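You operate a simulated robot arm through the tools that you are given. There is no shell and no other tool.

You run a simulated robot arm. Do the job below in one go: nothing can be reset, and whatever is moved stays where it is left.

## Task
Scrub the dark stain off the sample lap with soap.
Fine: soap the round brush in the soap can, lid on the large plate meanwhile; put brush and lid back. Set down upright: round brush. What is to be rubbed or washed off counts as gone when no trace of it is left.

It is judged by the outcome, as a careful person would: the job done as asked, and still so three seconds after it is handed in. It fails if anything else is knocked over, pushed out of place, dropped, spilled or broken. Lids that push on must go on centred and level and be pressed home; caps that screw on are set level and turned clockwise until they are tight.

## Robot
A 7-joint arm with a fingered hand, fixed in place. Base frame: the origin is at the foot of the arm, x ahead of it, y to its left, z up; the work surface is at about z = 900. Readings come in mm, degrees, newtons and seconds.
With the tool pointing down near the work surface it reaches from about 300 to 700 mm from the base axis. Its first joint turns from -166.0 to 166.0 degrees. Payload 4 kg.
The tool frame sits at the grasp point between the pads (the TCP): z along the fingers, y along the line on which they close. The tips reach 26 mm beyond it. Largest opening 148 mm; the body of the gripper starts 73 mm behind the TCP. The gripper is a hand of 3 fingers: y runs from the thumb to the fingers, the wrist lies at [0, 0, -239] in the tool frame.
Orientation is told as [roll, pitch, yaw] about the base's x, y, z axes, in that order, counted from this pose: with the fingers straight down and closing along the base's y, the tool's x points along the base's -x, its y along +y and its z along -z.

## Interface
- The arm moves only by the tool jog_arm. Its arguments are lists of equal length, an entry for each row: "travel": the shift along the tool's x, y, z in mm, a list of three; "rotation": the turn, a rotation vector about the tool's x, y, z in degrees, a list of three. In form: {"travel": [[dx, dy, dz], ...], "rotation": [[rx, ry, rz], ...]}. A call has 1 to 20 rows; each row shifts and turns the commanded pose from where the row before left it, along the tool's axes as they then stand. Rows are played at 5 a second. More than 50 mm and 8.6 degrees between two rows, and nothing of the call is played. A pose out of reach is approached as far as the arm can. The call stops where the force on the tool passes 90 N (or 10 N more than at its start, if that is more) or the arm is blocked; 0.2 s more then pass. In this call time passes only in rows, and 0.2 s behind the last. It gives the time, the measured TCP pose, the force on the tool (base axes), the opening and the grip force at its end, in the units of the frame above (readings bear some noise), with the torque about the TCP (base axes, N m) and any sound that the robot's microphone picked up.
- Cameras (640 x 400 px; columns grow to the right, rows downward): "scene" is fixed at [400.8, 649.6, 1546.3]; the picture's right is [-1.00, 0.08, 0.00], its down [0.04, 0.45, -0.89] and it looks along [-0.07, -0.89, -0.45] (base axes); focal length 316 px, centre (320, 200). "wrist" rides on the gripper at [68, -39, -90] in the tool frame; the picture's right is [0.50, 0.87, 0.00], its down [-0.66, 0.38, -0.65] and it looks along [-0.57, 0.33, 0.76] (tool axes); focal length 222 px, centre (320, 200). There is no depth. A picture from a camera that has moved, and an enlarged one, comes with that camera's place and axes in the base frame and with its lens.
- capture(camera): a new picture of that camera. No time passes.
- slide_trunk(by): slides the trunk up (or, below 0, down) by that many mm; the arm rides with it, the base frame stays. It gives what a move gives, with no picture.
- move_fingers(finger1, finger2, thumb_bend): sets how far each is bent, from 0 (flat) to 1 (curled in); at 0.3 the hand is open as for a grip, at 0.7 the pads meet at the TCP. One left out holds its place. A second passes; each finger stops where it meets its share of the squeeze, and holds until it gets a number again. It is the only way to open and close the hand. It gives what a move gives, with no picture; readings hold the bend of each and the force on the fingers (four entries, about 0 where the hand has none), thumb and palm.
- inspect(camera, box): a new picture of the part [left, top, right, bottom] of that camera's present view, enlarged. No time passes.
- sign_off(): hands the job in; it is judged then, once.

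Places have to be worked out from the pictures, the camera data and where the tool is seen. Open the gripper and draw the arm clear of the work before you hand the job in, unless the task says otherwise.

The tools are called as name(argument=value, ...) on one line, values as JSON. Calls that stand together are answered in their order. jog_arm: Moves the arm, as the interface text tells. Its arguments: {"type":"object","properties":{"travel":{"type":"array"},"rotation":{"type":"array"}},"required":["travel","rotation"]} The other tools are called the same way: slide_trunk (by) slides the trunk up or down; move_fingers (finger1, finger2, thumb_bend) moves the fingers one by one; capture (camera) takes a picture; inspect (camera, box) takes an enlarged picture of a part of a camera's view; sign_off () hands the job in.

At the start:

```text
clock: 0.0
tcp_pos: [286.6, -280.3, 1221.7]
tool_rot: [0.0, -0.1, 0.0]
wrist_force: [0.2, -0.7, 0.7]
torque: [0.0, 0.02, 0.01]
gripper_width: 147.8
grip_force: 0.1
shape: jaw
bend: [0.3, 0.3, 0.3]
finger forces: [0.0, 0.1, 0.0, 0.1, 0.1, 0.0]
trunk travel left (down, up): [-525.0, 65.0]
```

scene: 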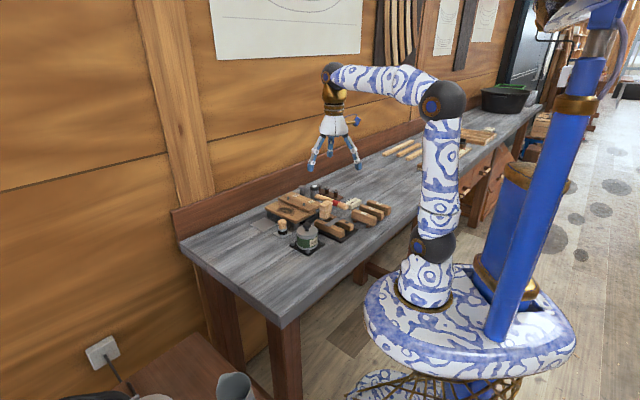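
wrist: 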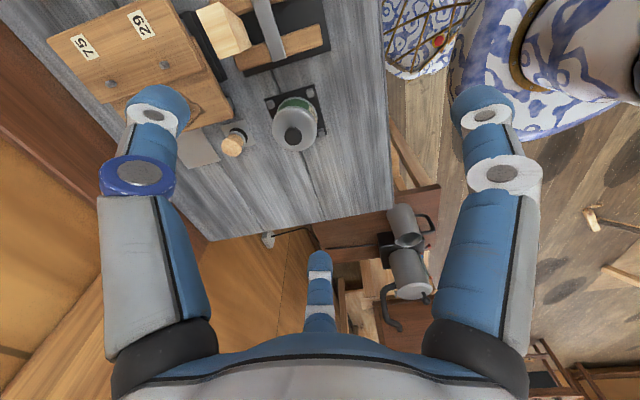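

I start by enlarging both views of the work area to tell the objects apart.

inspect(camera="scene", box=[230, 160, 410, 272])

inspect(camera="wrist", box=[40, 0, 400, 225])

inspect(camera="scene", box=[255, 180, 335, 260])

inspect(camera="scene", box=[310, 170, 400, 250])

```text
3.56 times, centred on (320, 216) of scene
camera zoom: at [400.8, 649.6, 1546.3], right [-1.0, 0.08, 0.0], down [0.04, 0.45, -0.89], along [-0.07, -0.89, -0.45], focal length 1123 px, centre (320, 143)
```

zoom: 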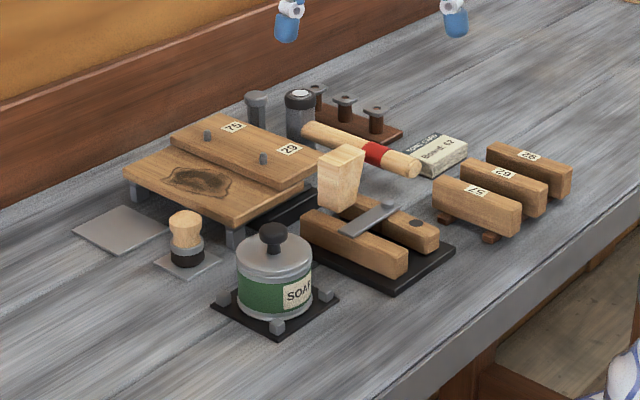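

```text
1.78 times, centred on (220, 112) of wrist
camera zoom: at [217.8, -320.1, 1312.3], right [-0.5, 0.87, 0.0], down [0.66, 0.38, 0.65], along [0.57, 0.33, -0.76], focal length 395 px, centre (498, 356)
```

zoom: 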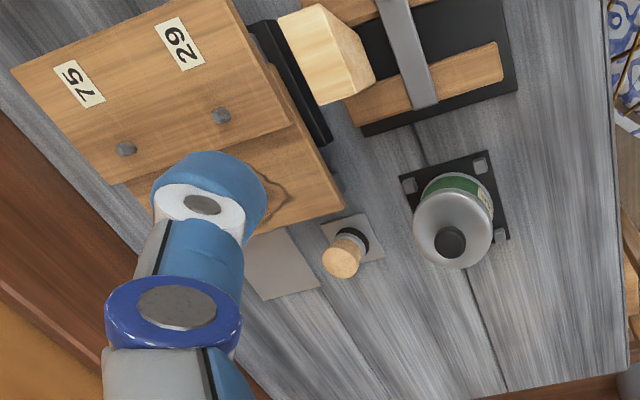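

```text
5.00 times, centred on (295, 220) of scene
camera zoom: at [400.8, 649.6, 1546.3], right [-1.0, 0.08, 0.0], down [0.04, 0.45, -0.89], along [-0.07, -0.89, -0.45], focal length 1579 px, centre (445, 100)
```

zoom: 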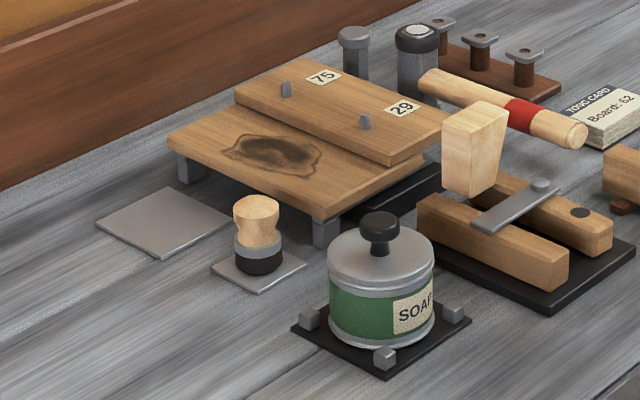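

```text
5.00 times, centred on (355, 210) of scene
camera zoom: at [400.8, 649.6, 1546.3], right [-1.0, 0.08, 0.0], down [0.04, 0.45, -0.89], along [-0.07, -0.89, -0.45], focal length 1579 px, centre (145, 150)
```

zoom: 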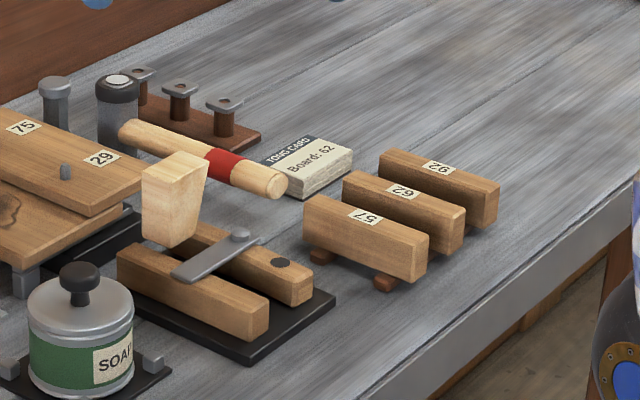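

The lap is the pair of overlapping boards with the stain on the lower one. The can is near (373,-280), the brush near (460,-360) and the large plate near (535,-430). I'll move above the can to see it more clearly and triangulate.

jog_arm(travel=[[-30, 0, 20], [-30, 0, 20], [-27, 0, 20]], rotation=[[0, 0, 0], [0, 0, 0], [0, 0, 0]])

capture(camera="wrist")

capture(camera="scene")

```text
clock: 0.8
tcp_pos: [371.7, -280.2, 1160.3]
tool_rot: [0.2, 0.1, -0.1]
wrist_force: [-0.3, -0.2, 0.9]
torque: [0.03, 0.0, -0.06]
gripper_width: 148.0
grip_force: 0.0
shape: jaw
bend: [0.3, 0.3, 0.3]
finger forces: [0.1, 0.1, 0.0, 0.0, 0.1, 0.0]
trunk travel left (down, up): [-525.0, 65.0]
```

```text
taken
camera wrist: at [304.4, -320.0, 1251.7], right [-0.5, 0.87, 0.0], down [0.66, 0.38, 0.65], along [0.57, 0.33, -0.76], focal length 222 px, centre (320, 200)
```

wrist: 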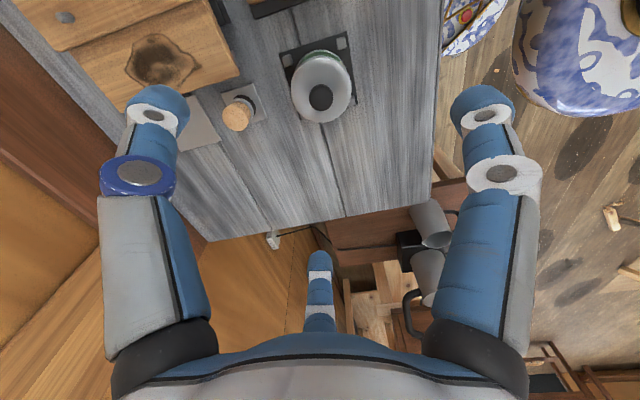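

```text
taken
```

scene: 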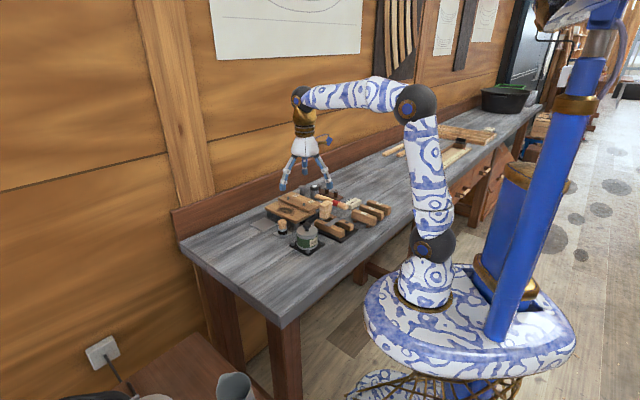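

The two wrist views agree on the knob at about (370,-280) with its top near z 983. I'll descend partway over it and look closer.

jog_arm(travel=[[1.5, 0, 30], [0, 0, 35], [0, 0, 35]], rotation=[[0, 0, 0], [0, 0, 0], [0, 0, 0]])

capture(camera="wrist")

inspect(camera="scene", box=[255, 160, 355, 260])

```text
clock: 1.6
tcp_pos: [372.1, -280.9, 1061.2]
tool_rot: [0.0, 0.0, 0.0]
wrist_force: [0.3, 0.1, 0.4]
torque: [-0.01, 0.0, -0.01]
gripper_width: 147.8
grip_force: 0.1
shape: jaw
bend: [0.3, 0.3, 0.3]
finger forces: [0.0, 0.0, 0.0, 0.0, 0.0, 0.0]
trunk travel left (down, up): [-525.0, 65.0]
```

```text
taken
camera wrist: at [304.6, -319.5, 1151.1], right [-0.5, 0.87, 0.0], down [0.66, 0.38, 0.65], along [0.57, 0.33, -0.76], focal length 222 px, centre (320, 200)
```

wrist: 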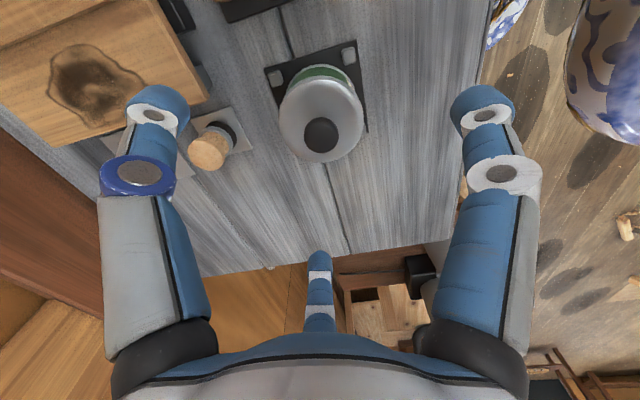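

```text
4.00 times, centred on (305, 210) of scene
camera zoom: at [400.8, 649.6, 1546.3], right [-1.0, 0.08, 0.0], down [0.04, 0.45, -0.89], along [-0.07, -0.89, -0.45], focal length 1263 px, centre (380, 160)
```

zoom: 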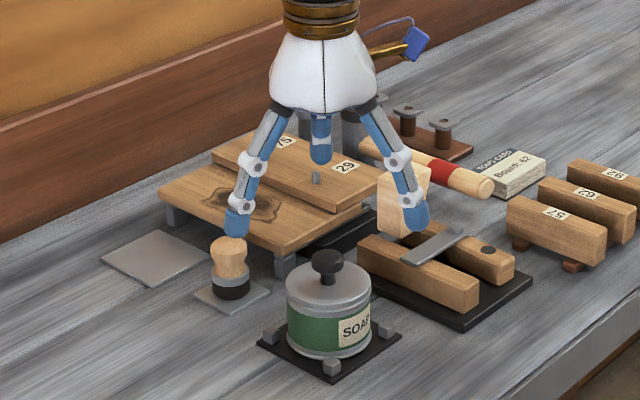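

The knob is at (371.7,-280.5), top about z 980, and the lid surface is about z 952-957. I'll close the hand partway here, well above the knob, to see how the tips move.

move_fingers(finger1=0.6, finger2=0.6, thumb_bend=0.6)

capture(camera="wrist")

inspect(camera="scene", box=[275, 160, 355, 240])

```text
clock: 2.6
tcp_pos: [372.2, -280.0, 1062.0]
tool_rot: [0.0, 0.1, 0.0]
wrist_force: [0.1, -0.2, -0.1]
torque: [-0.01, 0.0, -0.02]
gripper_width: 30.1
grip_force: 0.1
shape: fingers
bend: [0.6, 0.6, 0.6]
finger forces: [0.0, 0.1, 0.1, 0.1, 0.1, 0.0]
trunk travel left (down, up): [-525.0, 65.0]
```

```text
taken
camera wrist: at [304.6, -319.4, 1151.3], right [-0.5, 0.87, 0.0], down [0.66, 0.38, 0.65], along [0.57, 0.33, -0.76], focal length 222 px, centre (320, 200)
```

wrist: 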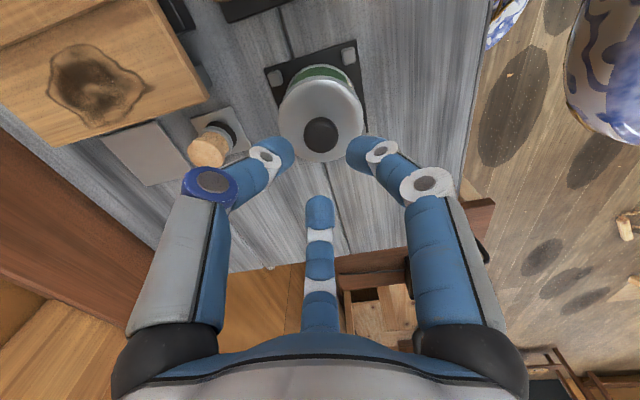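

```text
5.00 times, centred on (315, 200) of scene
camera zoom: at [400.8, 649.6, 1546.3], right [-1.0, 0.08, 0.0], down [0.04, 0.45, -0.89], along [-0.07, -0.89, -0.45], focal length 1579 px, centre (345, 200)
```

zoom: 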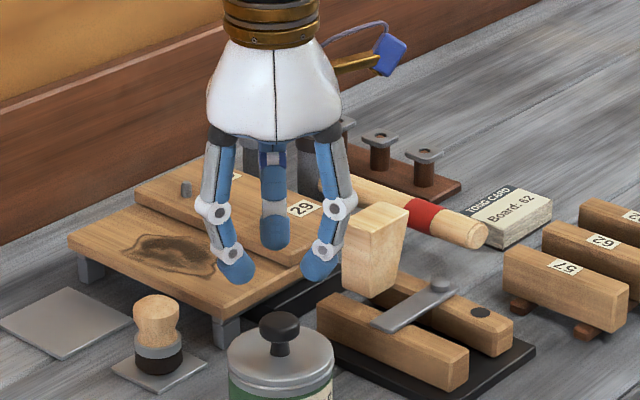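

At 0.6 the opening is about 30 mm, close to the knob's width. I'll open to 0.48 and descend until the TCP is near z 992, then look.

move_fingers(finger1=0.48, finger2=0.48, thumb_bend=0.48)

jog_arm(travel=[[0, 0, 30], [0, 0, 20], [0, 0, 10], [0, 0, 10]], rotation=[[0, 0, 0], [0, 0, 0], [0, 0, 0], [0, 0, 0]])

capture(camera="wrist")

inspect(camera="scene", box=[280, 190, 340, 250])

```text
clock: 3.6
tcp_pos: [371.9, -279.4, 1060.6]
tool_rot: [0.0, 0.0, 0.0]
wrist_force: [-0.5, -1.0, -0.6]
torque: [0.02, 0.03, -0.02]
gripper_width: 68.0
grip_force: 0.1
shape: fingers
bend: [0.48, 0.48, 0.48]
finger forces: [0.1, 0.0, 0.0, 0.1, 0.0, 0.0]
trunk travel left (down, up): [-525.0, 65.0]
```

```text
clock: 4.6
tcp_pos: [372.2, -279.8, 991.4]
tool_rot: [0.0, 0.0, 0.0]
wrist_force: [-0.2, -0.3, -0.1]
torque: [0.02, -0.01, 0.02]
gripper_width: 68.1
grip_force: 0.1
shape: fingers
bend: [0.48, 0.48, 0.48]
finger forces: [0.0, 0.0, 0.0, 0.0, 0.0, 0.0]
trunk travel left (down, up): [-525.0, 65.0]
```

```text
taken
camera wrist: at [303.6, -320.6, 1081.7], right [-0.5, 0.87, 0.0], down [0.66, 0.38, 0.65], along [0.57, 0.33, -0.76], focal length 222 px, centre (320, 200)
```

wrist: 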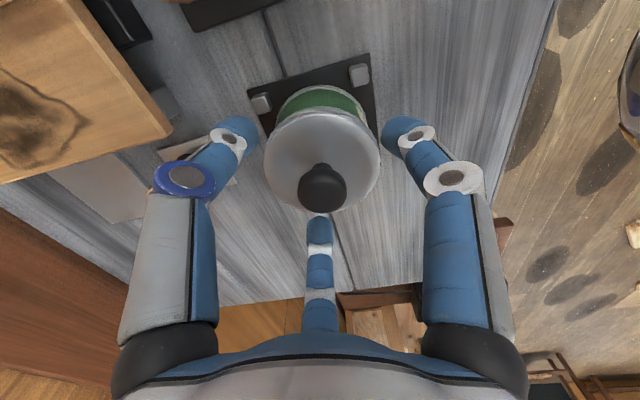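

```text
6.67 times, centred on (310, 220) of scene
camera zoom: at [400.8, 649.6, 1546.3], right [-1.0, 0.08, 0.0], down [0.04, 0.45, -0.89], along [-0.07, -0.89, -0.45], focal length 2105 px, centre (387, 67)
```

zoom: 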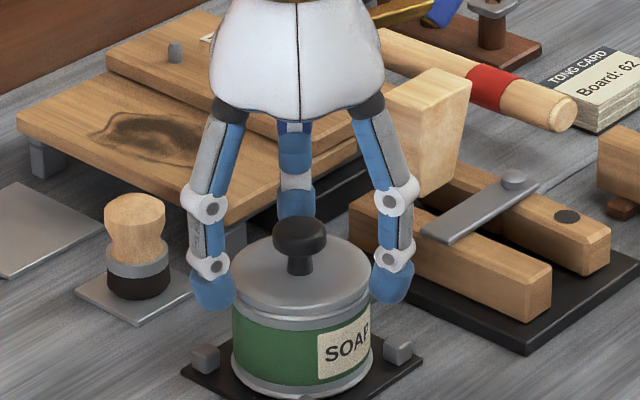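

The tips look to be around z 953, almost level with the lid's rim. I'll rise 8 mm so they close on the knob head without touching the lid, then grip.

jog_arm(travel=[[0, -0.5, -8]], rotation=[[0, 0, 0]])

move_fingers(finger1=0.57, finger2=0.57, thumb_bend=0.57)

capture(camera="wrist")

inspect(camera="scene", box=[285, 195, 335, 245])

```text
clock: 5.0
tcp_pos: [370.2, -281.3, 999.5]
tool_rot: [0.1, -0.1, -0.1]
wrist_force: [-0.3, -0.4, 0.2]
torque: [-0.02, 0.01, -0.03]
gripper_width: 68.5
grip_force: 0.1
shape: fingers
bend: [0.48, 0.48, 0.48]
finger forces: [0.0, 0.1, 0.0, 0.1, 0.0, 0.0]
trunk travel left (down, up): [-525.0, 65.0]
```

```text
clock: 6.0
tcp_pos: [370.5, -281.9, 1001.3]
tool_rot: [0.0, 0.0, 0.0]
wrist_force: [-0.3, -0.6, 1.1]
torque: [0.05, 0.01, 0.01]
gripper_width: 43.0
grip_force: 0.1
shape: fingers
bend: [0.56, 0.56, 0.56]
finger forces: [0.1, 0.1, 0.1, 0.1, 0.0, 0.1]
trunk travel left (down, up): [-525.0, 65.0]
```

```text
taken
camera wrist: at [303.6, -321.4, 1090.3], right [-0.5, 0.87, 0.0], down [0.66, 0.38, 0.65], along [0.57, 0.33, -0.76], focal length 222 px, centre (320, 200)
```

wrist: 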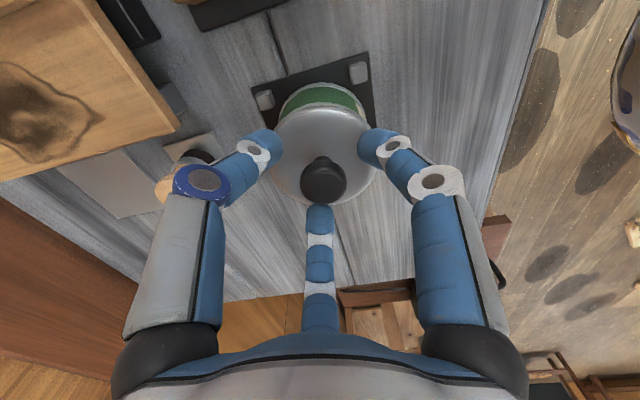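

```text
8.00 times, centred on (310, 220) of scene
camera zoom: at [400.8, 649.6, 1546.3], right [-1.0, 0.08, 0.0], down [0.04, 0.45, -0.89], along [-0.07, -0.89, -0.45], focal length 2526 px, centre (400, 40)
```

zoom: 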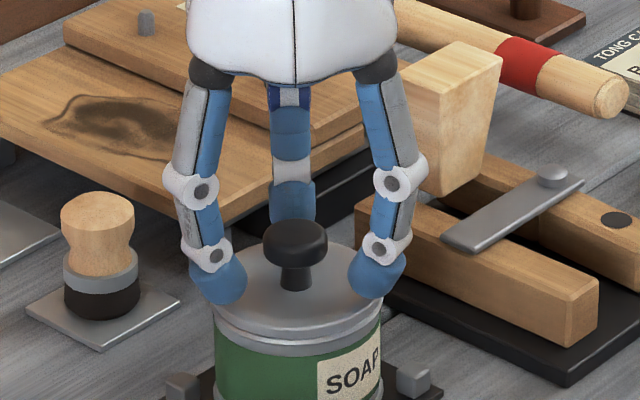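

The knob sits about 1.5 mm toward +y of the tool axis, so I correct that and close on it.

jog_arm(travel=[[0.6, 1.5, 0]], rotation=[[0, 0, 0]])

move_fingers(finger1=0.66, finger2=0.66, thumb_bend=0.66)

capture(camera="wrist")

inspect(camera="scene", box=[285, 195, 335, 245])

```text
clock: 6.4
tcp_pos: [369.5, -280.4, 1000.1]
tool_rot: [-0.1, 0.0, 0.0]
wrist_force: [0.1, -1.2, -0.2]
torque: [0.02, 0.02, 0.0]
gripper_width: 43.0
grip_force: 0.0
shape: fingers
bend: [0.56, 0.56, 0.56]
finger forces: [0.1, 0.0, 0.0, 0.1, 0.0, 0.0]
trunk travel left (down, up): [-525.0, 65.0]
```

```text
clock: 7.4
tcp_pos: [370.5, -281.2, 999.2]
tool_rot: [0.0, 0.0, 0.0]
wrist_force: [0.0, -0.7, -0.3]
torque: [0.02, -0.03, 0.04]
gripper_width: 17.9
grip_force: 3.3
shape: fingers
bend: [0.63, 0.63, 0.64]
finger forces: [2.0, 2.2, 0.1, 0.0, 2.3, 0.0]
trunk travel left (down, up): [-525.0, 65.0]
heard: snap
```

```text
taken
camera wrist: at [303.0, -320.1, 1090.2], right [-0.5, 0.87, 0.0], down [0.66, 0.38, 0.65], along [0.57, 0.33, -0.76], focal length 222 px, centre (320, 200)
```

wrist: 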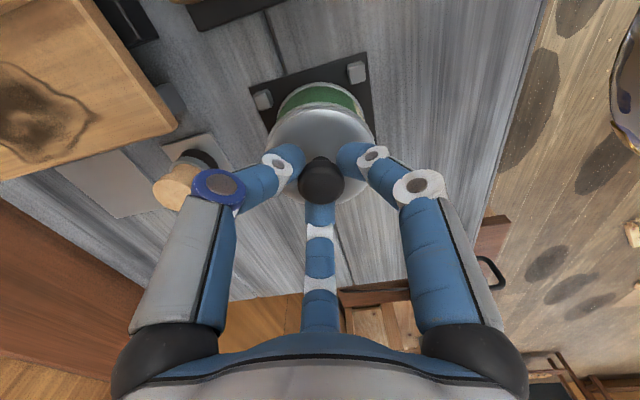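

```text
8.00 times, centred on (310, 220) of scene
camera zoom: at [400.8, 649.6, 1546.3], right [-1.0, 0.08, 0.0], down [0.04, 0.45, -0.89], along [-0.07, -0.89, -0.45], focal length 2526 px, centre (400, 40)
```

zoom: 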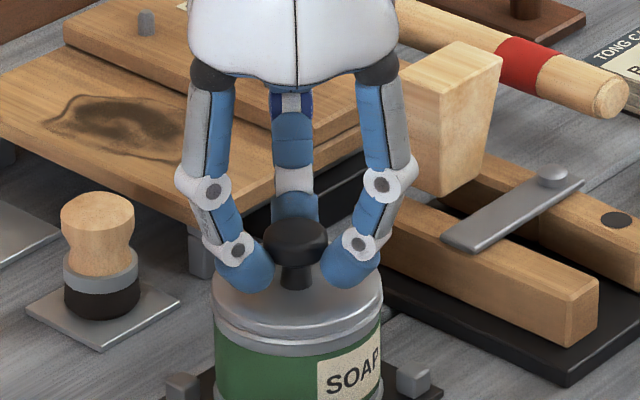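

All three tips hold the knob just under its head, with light force and a snap heard. I'll squeeze a bit more and lift gently to see whether the lid follows.

move_fingers(finger1=0.72, finger2=0.72, thumb_bend=0.72)

jog_arm(travel=[[0, 0, -3], [0, 0, -3], [0, 0, -3]], rotation=[[0, 0, 0], [0, 0, 0], [0, 0, 0]])

capture(camera="wrist")

inspect(camera="scene", box=[285, 195, 335, 245])

```text
clock: 8.4
tcp_pos: [369.6, -280.8, 999.9]
tool_rot: [0.0, 0.1, 0.0]
wrist_force: [-0.1, -0.5, -0.1]
torque: [-0.02, -0.02, 0.0]
gripper_width: 11.8
grip_force: 10.6
shape: fingers
bend: [0.64, 0.64, 0.68]
finger forces: [6.7, 7.4, 0.1, 0.0, 7.1, 0.0]
trunk travel left (down, up): [-525.0, 65.0]
```

```text
clock: 9.2
tcp_pos: [370.2, -280.2, 1010.4]
tool_rot: [0.0, -0.1, -0.1]
wrist_force: [-0.4, -0.2, -1.5]
torque: [0.01, -0.02, -0.02]
gripper_width: 12.4
grip_force: 10.1
shape: fingers
bend: [0.64, 0.64, 0.68]
finger forces: [6.7, 7.4, 0.1, 0.1, 7.0, 0.1]
trunk travel left (down, up): [-525.0, 65.0]
```

```text
taken
camera wrist: at [302.8, -319.6, 1099.5], right [-0.5, 0.87, 0.0], down [0.66, 0.38, 0.65], along [0.57, 0.33, -0.76], focal length 222 px, centre (320, 200)
```

wrist: 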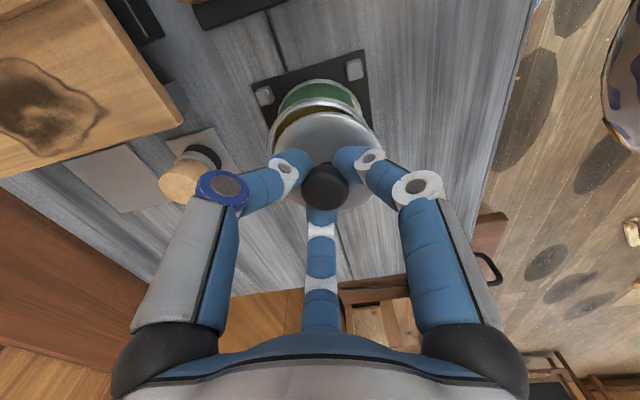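

```text
8.00 times, centred on (310, 220) of scene
camera zoom: at [400.8, 649.6, 1546.3], right [-1.0, 0.08, 0.0], down [0.04, 0.45, -0.89], along [-0.07, -0.89, -0.45], focal length 2526 px, centre (400, 40)
```

zoom: 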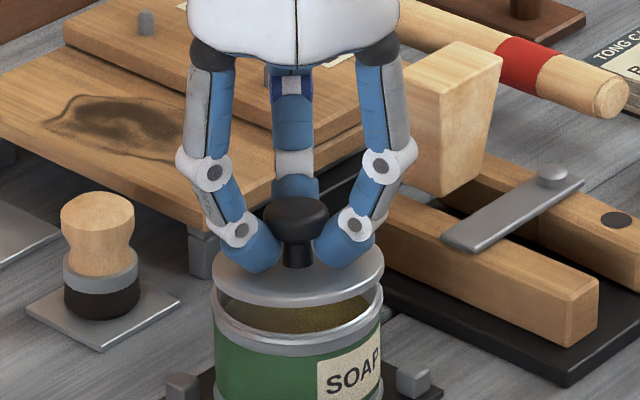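

The lid lifts free and level; it was seated with the TCP at about (370.3,-280.6,1000). I'll raise it 60 mm and carry it above the large plate, which I place at about (537,-430).

jog_arm(travel=[[0, 0, -20], [0, 0, -20], [0, 0, -20], [-21, -19, 0], [-21, -19, 0], [-21, -19, 0], [-21, -19, 0], [-21, -19, 0], [-21, -19, 0], [-21, -18, 0], [-19.5, -17.5, 0]], rotation=[[0, 0, 0], [0, 0, 0], [0, 0, 0], [0, 0, 0], [0, 0, 0], [0, 0, 0], [0, 0, 0], [0, 0, 0], [0, 0, 0], [0, 0, 0], [0, 0, 0]])

capture(camera="wrist")

inspect(camera="scene", box=[245, 180, 325, 260])

```text
clock: 11.6
tcp_pos: [525.5, -422.8, 1064.6]
tool_rot: [0.1, 0.0, -0.1]
wrist_force: [-0.7, 0.2, -1.8]
torque: [-0.02, 0.01, -0.02]
gripper_width: 10.9
grip_force: 11.2
shape: fingers
bend: [0.65, 0.64, 0.68]
finger forces: [5.9, 10.6, 0.0, 0.1, 6.2, 0.1]
out of reach, approached as far as the arm can: row 11
trunk travel left (down, up): [-525.0, 65.0]
```

```text
taken
camera wrist: at [457.6, -462.3, 1154.3], right [-0.5, 0.87, 0.0], down [0.66, 0.38, 0.65], along [0.57, 0.33, -0.76], focal length 222 px, centre (320, 200)
```

wrist: 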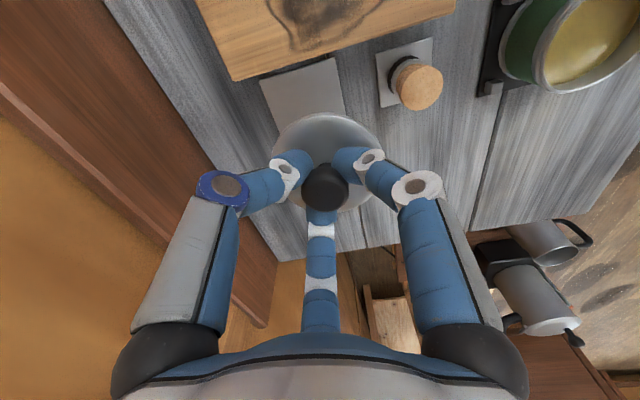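

```text
5.00 times, centred on (285, 220) of scene
camera zoom: at [400.8, 649.6, 1546.3], right [-1.0, 0.08, 0.0], down [0.04, 0.45, -0.89], along [-0.07, -0.89, -0.45], focal length 1579 px, centre (495, 100)
```

zoom: 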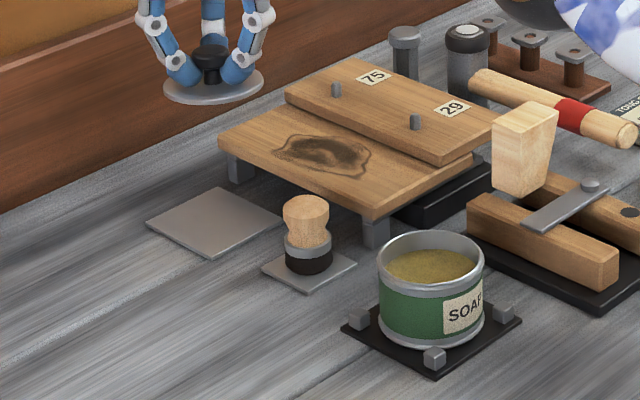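

The plate centre is confirmed at about (537.5,-429), but at this height the arm stopped slightly short. I'll go down 50 mm, where the reach may improve, and check.

jog_arm(travel=[[0, 0, 17], [0, 0, 17], [0, 0, 16]], rotation=[[0, 0, 0], [0, 0, 0], [0, 0, 0]])

```text
clock: 12.4
tcp_pos: [525.9, -422.1, 1014.7]
tool_rot: [0.0, 0.0, 0.0]
wrist_force: [-0.6, -0.8, -1.0]
torque: [-0.03, -0.03, 0.04]
gripper_width: 10.7
grip_force: 11.0
shape: fingers
bend: [0.65, 0.64, 0.68]
finger forces: [5.3, 11.0, 0.0, 0.0, 6.4, 0.0]
trunk travel left (down, up): [-525.0, 65.0]
```

No row is reported out of reach at this height. I'll now make up the remaining offset of about (+11.5,-7).

jog_arm(travel=[[-6, -3.5, 0], [-5.5, -3.3, 0]], rotation=[[0, 0, 0], [0, 0, 0]])

capture(camera="wrist")

inspect(camera="scene", box=[245, 180, 325, 260])

```text
clock: 13.0
tcp_pos: [537.6, -428.5, 1015.2]
tool_rot: [0.0, 0.0, 0.1]
wrist_force: [0.0, -0.4, 0.2]
torque: [0.0, 0.0, 0.01]
gripper_width: 10.3
grip_force: 11.1
shape: fingers
bend: [0.65, 0.64, 0.68]
finger forces: [5.3, 11.3, 0.0, 0.0, 6.2, 0.1]
trunk travel left (down, up): [-525.0, 65.0]
```

```text
taken
camera wrist: at [469.4, -468.7, 1105.6], right [-0.5, 0.87, 0.0], down [0.66, 0.38, 0.65], along [0.57, 0.33, -0.76], focal length 222 px, centre (320, 200)
```

wrist: 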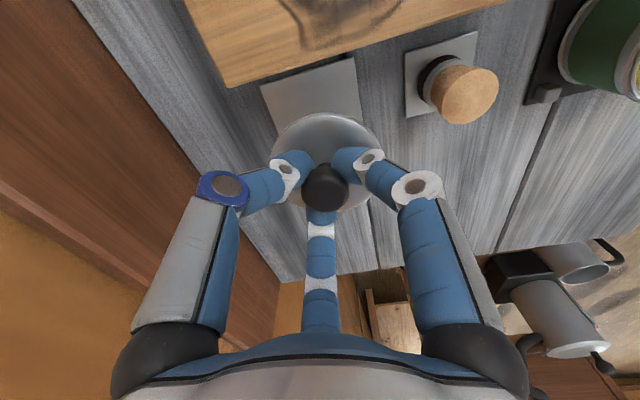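

```text
5.00 times, centred on (285, 220) of scene
camera zoom: at [400.8, 649.6, 1546.3], right [-1.0, 0.08, 0.0], down [0.04, 0.45, -0.89], along [-0.07, -0.89, -0.45], focal length 1579 px, centre (495, 100)
```

zoom: 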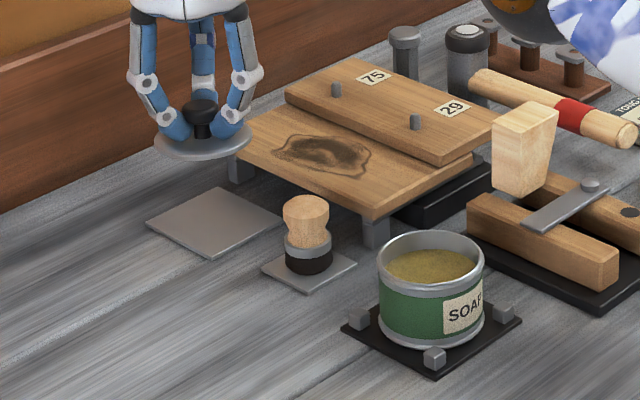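

The lid is centred over the plate with about 15 mm to spare from the boards. I'll descend to just above the plate and inspect the gap.

jog_arm(travel=[[0, 0, 15], [0, 0, 15], [0, 0, 10], [0, 0, 5]], rotation=[[0, 0, 0], [0, 0, 0], [0, 0, 0], [0, 0, 0]])

capture(camera="wrist")

inspect(camera="scene", box=[245, 190, 305, 250])

```text
clock: 14.0
tcp_pos: [536.3, -428.8, 968.9]
tool_rot: [-0.1, -0.1, 0.0]
wrist_force: [0.3, 0.1, -1.2]
torque: [0.04, -0.01, -0.01]
gripper_width: 10.5
grip_force: 11.1
shape: fingers
bend: [0.65, 0.64, 0.68]
finger forces: [5.2, 11.6, 0.1, 0.1, 6.2, 0.0]
trunk travel left (down, up): [-525.0, 65.0]
```

```text
taken
camera wrist: at [469.9, -468.4, 1060.5], right [-0.5, 0.87, 0.0], down [0.66, 0.38, 0.65], along [0.57, 0.33, -0.76], focal length 222 px, centre (320, 200)
```

wrist: 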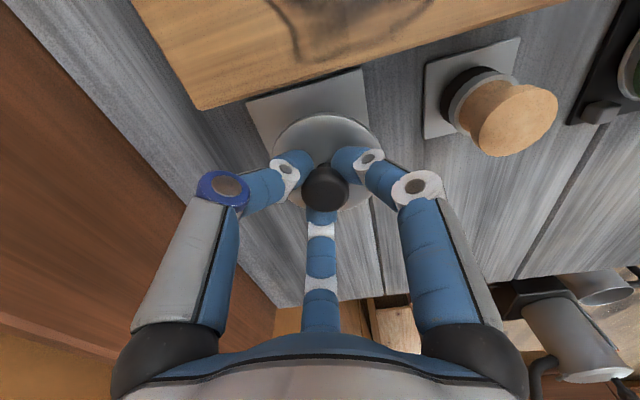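

```text
6.67 times, centred on (275, 220) of scene
camera zoom: at [400.8, 649.6, 1546.3], right [-1.0, 0.08, 0.0], down [0.04, 0.45, -0.89], along [-0.07, -0.89, -0.45], focal length 2105 px, centre (620, 67)
```

zoom: 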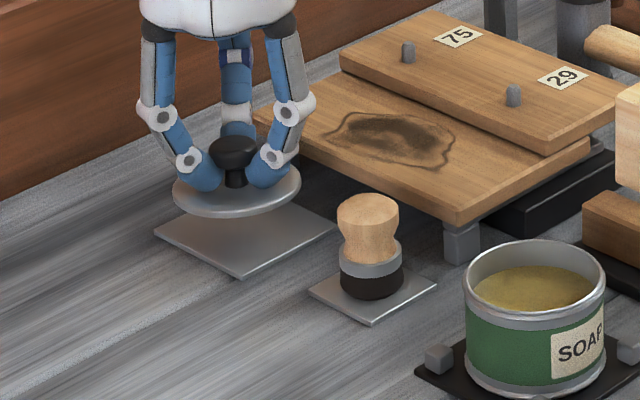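

There is about 20 mm of gap left; the lid should go about 2 mm toward -y. I'll correct and descend most of the way, then creep.

jog_arm(travel=[[0.7, -2, 0], [0, 0, 7], [0, 0, 5]], rotation=[[0, 0, 0], [0, 0, 0], [0, 0, 0]])

jog_arm(travel=[[0, 0, 2]], rotation=[[0, 0, 0]])

inspect(camera="scene", box=[245, 190, 305, 250])

```text
clock: 14.8
tcp_pos: [536.7, -430.6, 958.8]
tool_rot: [0.0, 0.0, 0.0]
wrist_force: [0.2, 0.2, -0.3]
torque: [0.01, -0.01, -0.01]
gripper_width: 10.1
grip_force: 11.8
shape: fingers
bend: [0.65, 0.64, 0.68]
finger forces: [5.1, 11.6, 0.0, 0.1, 6.3, 0.0]
trunk travel left (down, up): [-525.0, 65.0]
```

```text
clock: 15.2
tcp_pos: [536.3, -430.9, 957.0]
tool_rot: [0.0, 0.0, 0.0]
wrist_force: [-0.7, -0.6, -0.4]
torque: [0.01, -0.02, 0.02]
gripper_width: 10.5
grip_force: 11.4
shape: fingers
bend: [0.65, 0.64, 0.68]
finger forces: [5.1, 11.5, 0.0, 0.1, 6.1, 0.0]
trunk travel left (down, up): [-525.0, 65.0]
```

```text
6.67 times, centred on (275, 220) of scene
camera zoom: at [400.8, 649.6, 1546.3], right [-1.0, 0.08, 0.0], down [0.04, 0.45, -0.89], along [-0.07, -0.89, -0.45], focal length 2105 px, centre (620, 67)
```

zoom: 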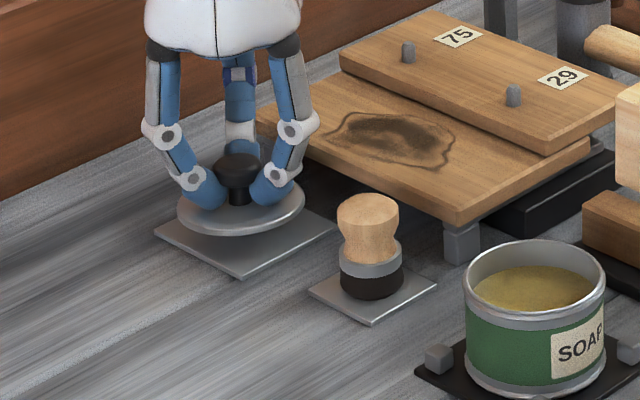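

A gap of roughly 8-10 mm remains; I creep down while watching the force.

jog_arm(travel=[[0, 0, 2], [0, 0, 2]], rotation=[[0, 0, 0], [0, 0, 0]])

jog_arm(travel=[[0, 0, 1.5]], rotation=[[0, 0, 0]])

inspect(camera="scene", box=[245, 190, 305, 250])

```text
clock: 15.8
tcp_pos: [537.2, -431.7, 952.0]
tool_rot: [0.0, 0.1, 0.0]
wrist_force: [-0.4, 0.3, 0.0]
torque: [0.0, -0.02, 0.01]
gripper_width: 10.5
grip_force: 11.2
shape: fingers
bend: [0.65, 0.64, 0.68]
finger forces: [5.2, 11.7, 0.0, 0.0, 6.3, 0.0]
trunk travel left (down, up): [-525.0, 65.0]
```

```text
clock: 16.2
tcp_pos: [537.0, -431.7, 951.7]
tool_rot: [0.0, 0.0, 0.0]
wrist_force: [0.2, 0.1, -0.4]
torque: [0.0, 0.0, -0.01]
gripper_width: 10.7
grip_force: 11.8
shape: fingers
bend: [0.65, 0.64, 0.68]
finger forces: [5.0, 11.7, 0.1, 0.1, 6.1, 0.0]
trunk travel left (down, up): [-525.0, 65.0]
```

```text
6.67 times, centred on (275, 220) of scene
camera zoom: at [400.8, 649.6, 1546.3], right [-1.0, 0.08, 0.0], down [0.04, 0.45, -0.89], along [-0.07, -0.89, -0.45], focal length 2105 px, centre (620, 67)
```

zoom: 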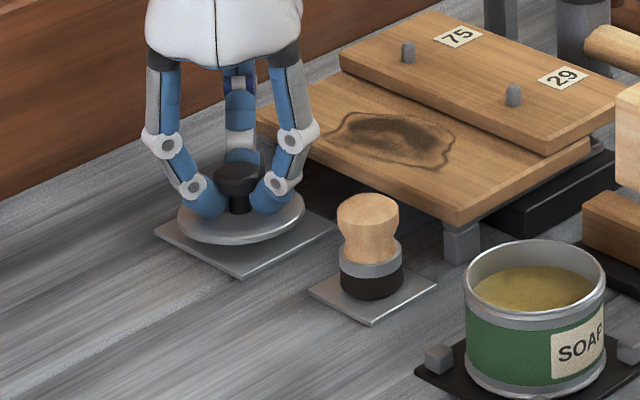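

No contact force yet, so I continue down in small steps.

jog_arm(travel=[[0, 0, 1.5]], rotation=[[0, 0, 0]])

jog_arm(travel=[[0, 0, 1.5]], rotation=[[0, 0, 0]])

jog_arm(travel=[[0, 0, 1]], rotation=[[0, 0, 0]])

inspect(camera="scene", box=[245, 190, 305, 250])

```text
clock: 16.6
tcp_pos: [536.5, -431.4, 950.0]
tool_rot: [0.0, 0.1, 0.0]
wrist_force: [0.4, 0.0, -0.3]
torque: [0.01, -0.02, 0.0]
gripper_width: 10.4
grip_force: 11.1
shape: fingers
bend: [0.65, 0.64, 0.68]
finger forces: [5.1, 11.7, 0.1, 0.1, 6.1, 0.0]
trunk travel left (down, up): [-525.0, 65.0]
```

```text
clock: 17.0
tcp_pos: [536.4, -430.9, 948.1]
tool_rot: [0.0, 0.0, 0.0]
wrist_force: [0.0, 0.2, -1.1]
torque: [0.02, 0.01, 0.02]
gripper_width: 10.4
grip_force: 11.4
shape: fingers
bend: [0.65, 0.64, 0.68]
finger forces: [5.2, 11.7, 0.0, 0.0, 6.2, 0.0]
trunk travel left (down, up): [-525.0, 65.0]
```

```text
clock: 17.4
tcp_pos: [535.8, -429.7, 946.2]
tool_rot: [0.0, 0.1, 0.0]
wrist_force: [-0.8, 0.8, 0.4]
torque: [0.01, -0.02, 0.01]
gripper_width: 10.4
grip_force: 12.1
shape: fingers
bend: [0.65, 0.64, 0.68]
finger forces: [5.0, 11.7, 0.1, 0.1, 6.1, 0.0]
trunk travel left (down, up): [-525.0, 65.0]
```

```text
6.67 times, centred on (275, 220) of scene
camera zoom: at [400.8, 649.6, 1546.3], right [-1.0, 0.08, 0.0], down [0.04, 0.45, -0.89], along [-0.07, -0.89, -0.45], focal length 2105 px, centre (620, 67)
```

zoom: 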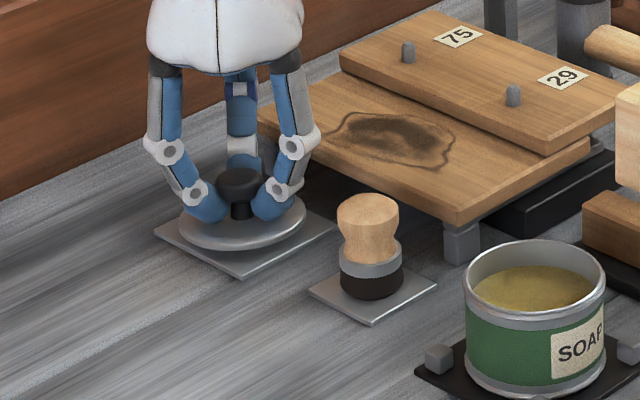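

The lid is very near the plate now; I take 1 mm steps to feel contact.

jog_arm(travel=[[0, 0, 1]], rotation=[[0, 0, 0]])

jog_arm(travel=[[0, 0, 1]], rotation=[[0, 0, 0]])

jog_arm(travel=[[0, 0, 1]], rotation=[[0, 0, 0]])

inspect(camera="scene", box=[255, 200, 295, 240])

```text
clock: 17.8
tcp_pos: [535.7, -431.4, 948.3]
tool_rot: [0.0, 0.0, 0.0]
wrist_force: [-0.9, -0.2, 0.0]
torque: [-0.02, -0.01, -0.02]
gripper_width: 10.5
grip_force: 11.5
shape: fingers
bend: [0.65, 0.64, 0.68]
finger forces: [5.1, 11.7, 0.0, 0.0, 6.3, 0.0]
trunk travel left (down, up): [-525.0, 65.0]
```

```text
clock: 18.2
tcp_pos: [536.9, -429.9, 944.5]
tool_rot: [0.0, 0.1, 0.0]
wrist_force: [-0.1, 0.4, -0.2]
torque: [0.0, -0.01, 0.01]
gripper_width: 10.5
grip_force: 11.6
shape: fingers
bend: [0.65, 0.64, 0.68]
finger forces: [5.1, 11.7, 0.1, 0.1, 6.3, 0.1]
trunk travel left (down, up): [-525.0, 65.0]
```

```text
clock: 18.6
tcp_pos: [536.4, -430.1, 942.5]
tool_rot: [0.0, 0.0, 0.0]
wrist_force: [-0.9, 0.1, 0.0]
torque: [0.03, 0.0, 0.05]
gripper_width: 10.6
grip_force: 11.5
shape: fingers
bend: [0.65, 0.64, 0.68]
finger forces: [5.2, 11.7, 0.0, 0.1, 6.2, 0.1]
trunk travel left (down, up): [-525.0, 65.0]
```

```text
10.00 times, centred on (275, 220) of scene
camera zoom: at [400.8, 649.6, 1546.3], right [-1.0, 0.08, 0.0], down [0.04, 0.45, -0.89], along [-0.07, -0.89, -0.45], focal length 3158 px, centre (770, 0)
```

zoom: 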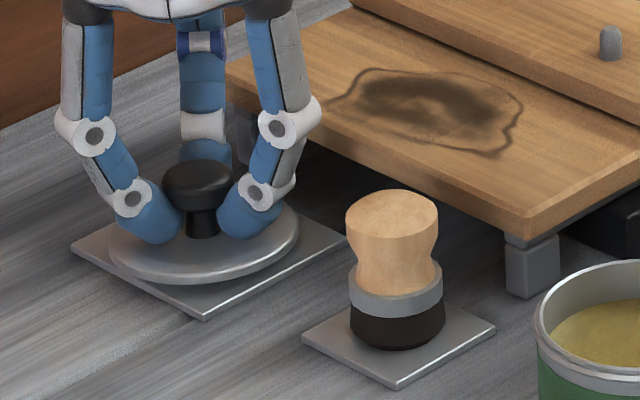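

About 1-2 mm to go, and the lid is centred on the plate. I continue in 1 mm steps.

jog_arm(travel=[[0, 0, 1]], rotation=[[0, 0, 0]])

jog_arm(travel=[[0, 0, 1]], rotation=[[0, 0, 0]])

```text
clock: 19.0
tcp_pos: [536.8, -431.1, 943.8]
tool_rot: [-0.1, 0.0, 0.0]
wrist_force: [0.5, -0.1, 0.5]
torque: [0.0, -0.01, -0.02]
gripper_width: 10.4
grip_force: 11.7
shape: fingers
bend: [0.65, 0.64, 0.68]
finger forces: [5.9, 12.3, 0.0, 0.1, 6.0, 0.0]
trunk travel left (down, up): [-525.0, 65.0]
```

```text
clock: 19.4
tcp_pos: [535.4, -431.8, 942.2]
tool_rot: [0.0, -0.2, 0.1]
wrist_force: [-0.5, 1.3, 5.9]
torque: [-0.04, -0.1, -0.01]
gripper_width: 9.8
grip_force: 14.3
shape: fingers
bend: [0.65, 0.64, 0.69]
finger forces: [7.7, 14.6, 0.0, 0.1, 5.8, 0.0]
trunk travel left (down, up): [-525.0, 65.0]
```

Contact at about 6 N: the lid rests on the plate. I relax the push by 1 mm and begin opening the fingers a little.

jog_arm(travel=[[0, 0, -1]], rotation=[[0, 0, 0]])

move_fingers(finger1=0.61, finger2=0.61, thumb_bend=0.62)

inspect(camera="scene", box=[255, 200, 295, 240])

```text
clock: 19.8
tcp_pos: [537.3, -430.9, 942.0]
tool_rot: [0.1, 0.0, 0.0]
wrist_force: [-0.1, 1.3, 3.2]
torque: [0.01, -0.06, 0.0]
gripper_width: 9.9
grip_force: 13.2
shape: fingers
bend: [0.65, 0.64, 0.69]
finger forces: [7.6, 13.5, 0.1, 0.1, 6.0, 0.1]
trunk travel left (down, up): [-525.0, 65.0]
```

```text
clock: 20.8
tcp_pos: [537.1, -430.6, 943.7]
tool_rot: [-0.1, -0.2, 0.1]
wrist_force: [0.7, -0.5, 13.4]
torque: [-0.16, 0.03, -0.02]
gripper_width: 18.1
grip_force: 7.2
shape: fingers
bend: [0.63, 0.63, 0.63]
finger forces: [5.7, 2.2, 0.0, 0.1, 6.8, 0.0]
trunk travel left (down, up): [-525.0, 65.0]
```

```text
10.00 times, centred on (275, 220) of scene
camera zoom: at [400.8, 649.6, 1546.3], right [-1.0, 0.08, 0.0], down [0.04, 0.45, -0.89], along [-0.07, -0.89, -0.45], focal length 3158 px, centre (770, 0)
```

zoom: 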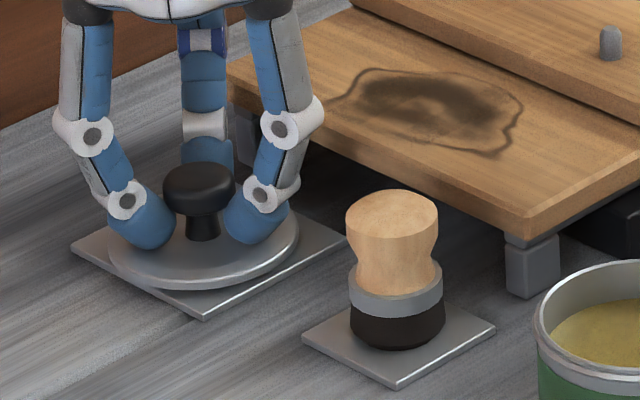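

As expected, the opening tips now press on the lid (13 N up). I raise 3 mm to unload them and open further.

jog_arm(travel=[[0, 0, -1.5], [0, 0, -1.5]], rotation=[[0, 0, 0], [0, 0, 0]])

inspect(camera="scene", box=[255, 200, 295, 240])

```text
clock: 21.4
tcp_pos: [534.3, -430.0, 944.3]
tool_rot: [0.1, 0.1, 0.0]
wrist_force: [-0.5, -0.3, 1.1]
torque: [-0.02, -0.01, 0.04]
gripper_width: 22.7
grip_force: 0.8
shape: fingers
bend: [0.62, 0.62, 0.62]
finger forces: [1.0, 0.6, 0.0, 0.0, 0.2, 0.0]
trunk travel left (down, up): [-525.0, 65.0]
```

```text
10.00 times, centred on (275, 220) of scene
camera zoom: at [400.8, 649.6, 1546.3], right [-1.0, 0.08, 0.0], down [0.04, 0.45, -0.89], along [-0.07, -0.89, -0.45], focal length 3158 px, centre (770, 0)
```

zoom: 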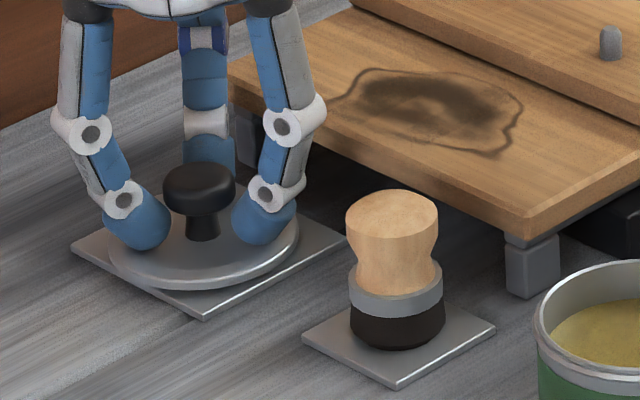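

The tips are unloaded and the lid is still. I raise 4 mm more, open to 0.5, and climb clear.

jog_arm(travel=[[0, 0, -2], [0, 0, -2]], rotation=[[0, 0, 0], [0, 0, 0]])

move_fingers(finger1=0.54, finger2=0.54, thumb_bend=0.54)

jog_arm(travel=[[0, 0, -5], [0, 0, -10], [0, 0, -20], [0, 0, -30]], rotation=[[0, 0, 0], [0, 0, 0], [0, 0, 0], [0, 0, 0]])

capture(camera="wrist")

inspect(camera="scene", box=[255, 190, 335, 250])

```text
clock: 22.0
tcp_pos: [536.5, -430.2, 949.7]
tool_rot: [0.0, 0.0, 0.0]
wrist_force: [-0.3, -0.6, 0.1]
torque: [0.04, 0.0, 0.01]
gripper_width: 24.0
grip_force: 0.1
shape: fingers
bend: [0.61, 0.61, 0.62]
finger forces: [0.1, 0.1, 0.0, 0.0, 0.0, 0.0]
trunk travel left (down, up): [-525.0, 65.0]
```

```text
clock: 23.0
tcp_pos: [536.7, -430.9, 949.7]
tool_rot: [0.0, 0.0, 0.0]
wrist_force: [0.6, -0.1, -0.3]
torque: [-0.01, 0.02, 0.02]
gripper_width: 48.6
grip_force: 0.0
shape: fingers
bend: [0.54, 0.54, 0.54]
finger forces: [0.1, 0.0, 0.0, 0.0, 0.0, 0.0]
trunk travel left (down, up): [-525.0, 65.0]
```

```text
clock: 24.0
tcp_pos: [536.3, -432.5, 1014.4]
tool_rot: [0.0, 0.0, -0.2]
wrist_force: [-0.4, 0.8, -0.3]
torque: [0.0, -0.02, 0.01]
gripper_width: 48.6
grip_force: 0.1
shape: fingers
bend: [0.54, 0.54, 0.54]
finger forces: [0.1, 0.1, 0.0, 0.0, 0.1, 0.0]
trunk travel left (down, up): [-525.0, 65.0]
```

```text
taken
camera wrist: at [469.0, -472.6, 1105.4], right [-0.5, 0.87, 0.0], down [0.66, 0.38, 0.65], along [0.57, 0.33, -0.76], focal length 222 px, centre (320, 200)
```

wrist: 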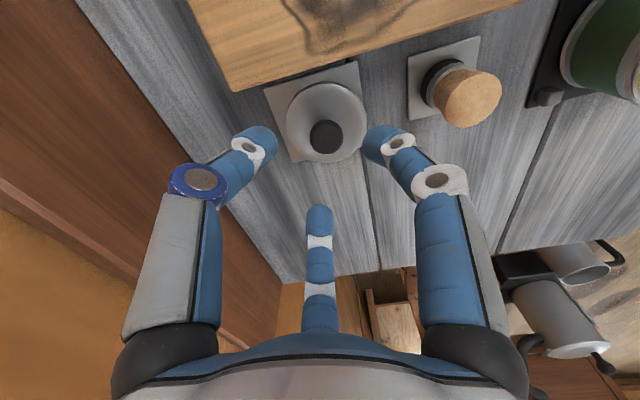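

```text
6.67 times, centred on (295, 220) of scene
camera zoom: at [400.8, 649.6, 1546.3], right [-1.0, 0.08, 0.0], down [0.04, 0.45, -0.89], along [-0.07, -0.89, -0.45], focal length 2105 px, centre (487, 67)
```

zoom: 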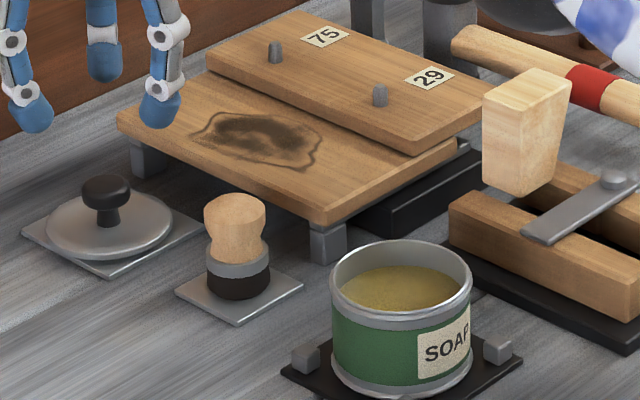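

The lid is neatly on the large plate. The brush top triangulates to (460,-366,953); I move above it with the hand open to about 50-70 mm and look again.

jog_arm(travel=[[0, 0, -25], [19, 17, 0], [19, 17, 0], [19, 16, 0], [19, 15, 0]], rotation=[[0, 0, 0], [0, 0, 0], [0, 0, 0], [0, 0, 0], [0, 0, 0]])

capture(camera="wrist")

inspect(camera="scene", box=[265, 190, 315, 240])

```text
clock: 25.2
tcp_pos: [457.6, -360.1, 1038.0]
tool_rot: [0.0, 0.0, 0.0]
wrist_force: [-0.4, -1.3, -0.1]
torque: [0.02, 0.02, 0.01]
gripper_width: 48.7
grip_force: 0.1
shape: fingers
bend: [0.54, 0.54, 0.54]
finger forces: [0.0, 0.0, 0.0, 0.0, 0.0, 0.0]
out of reach, approached as far as the arm can: row 1
trunk travel left (down, up): [-525.0, 65.0]
```

```text
taken
camera wrist: at [389.8, -400.8, 1128.9], right [-0.5, 0.87, 0.0], down [0.66, 0.38, 0.65], along [0.57, 0.33, -0.76], focal length 222 px, centre (320, 200)
```

wrist: 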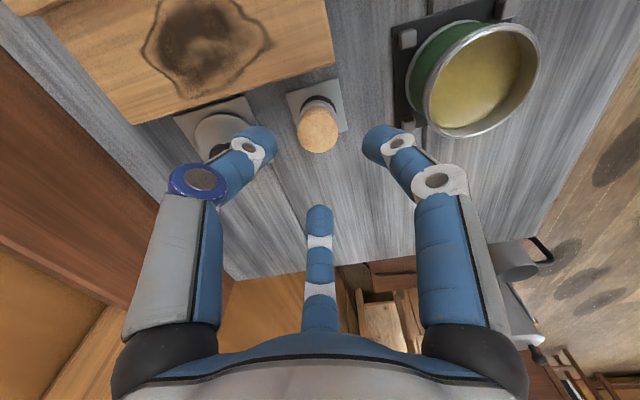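

```text
8.00 times, centred on (290, 215) of scene
camera zoom: at [400.8, 649.6, 1546.3], right [-1.0, 0.08, 0.0], down [0.04, 0.45, -0.89], along [-0.07, -0.89, -0.45], focal length 2526 px, centre (560, 80)
```

zoom: 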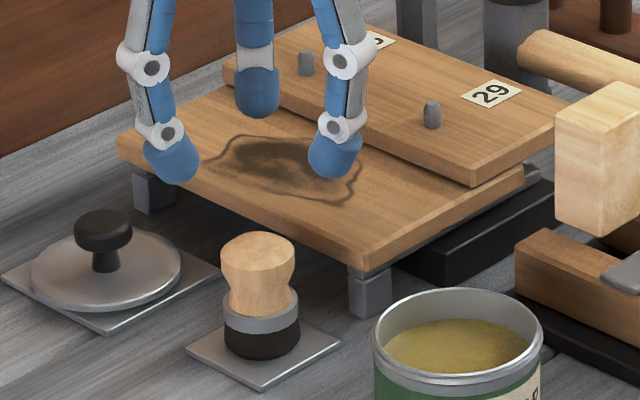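

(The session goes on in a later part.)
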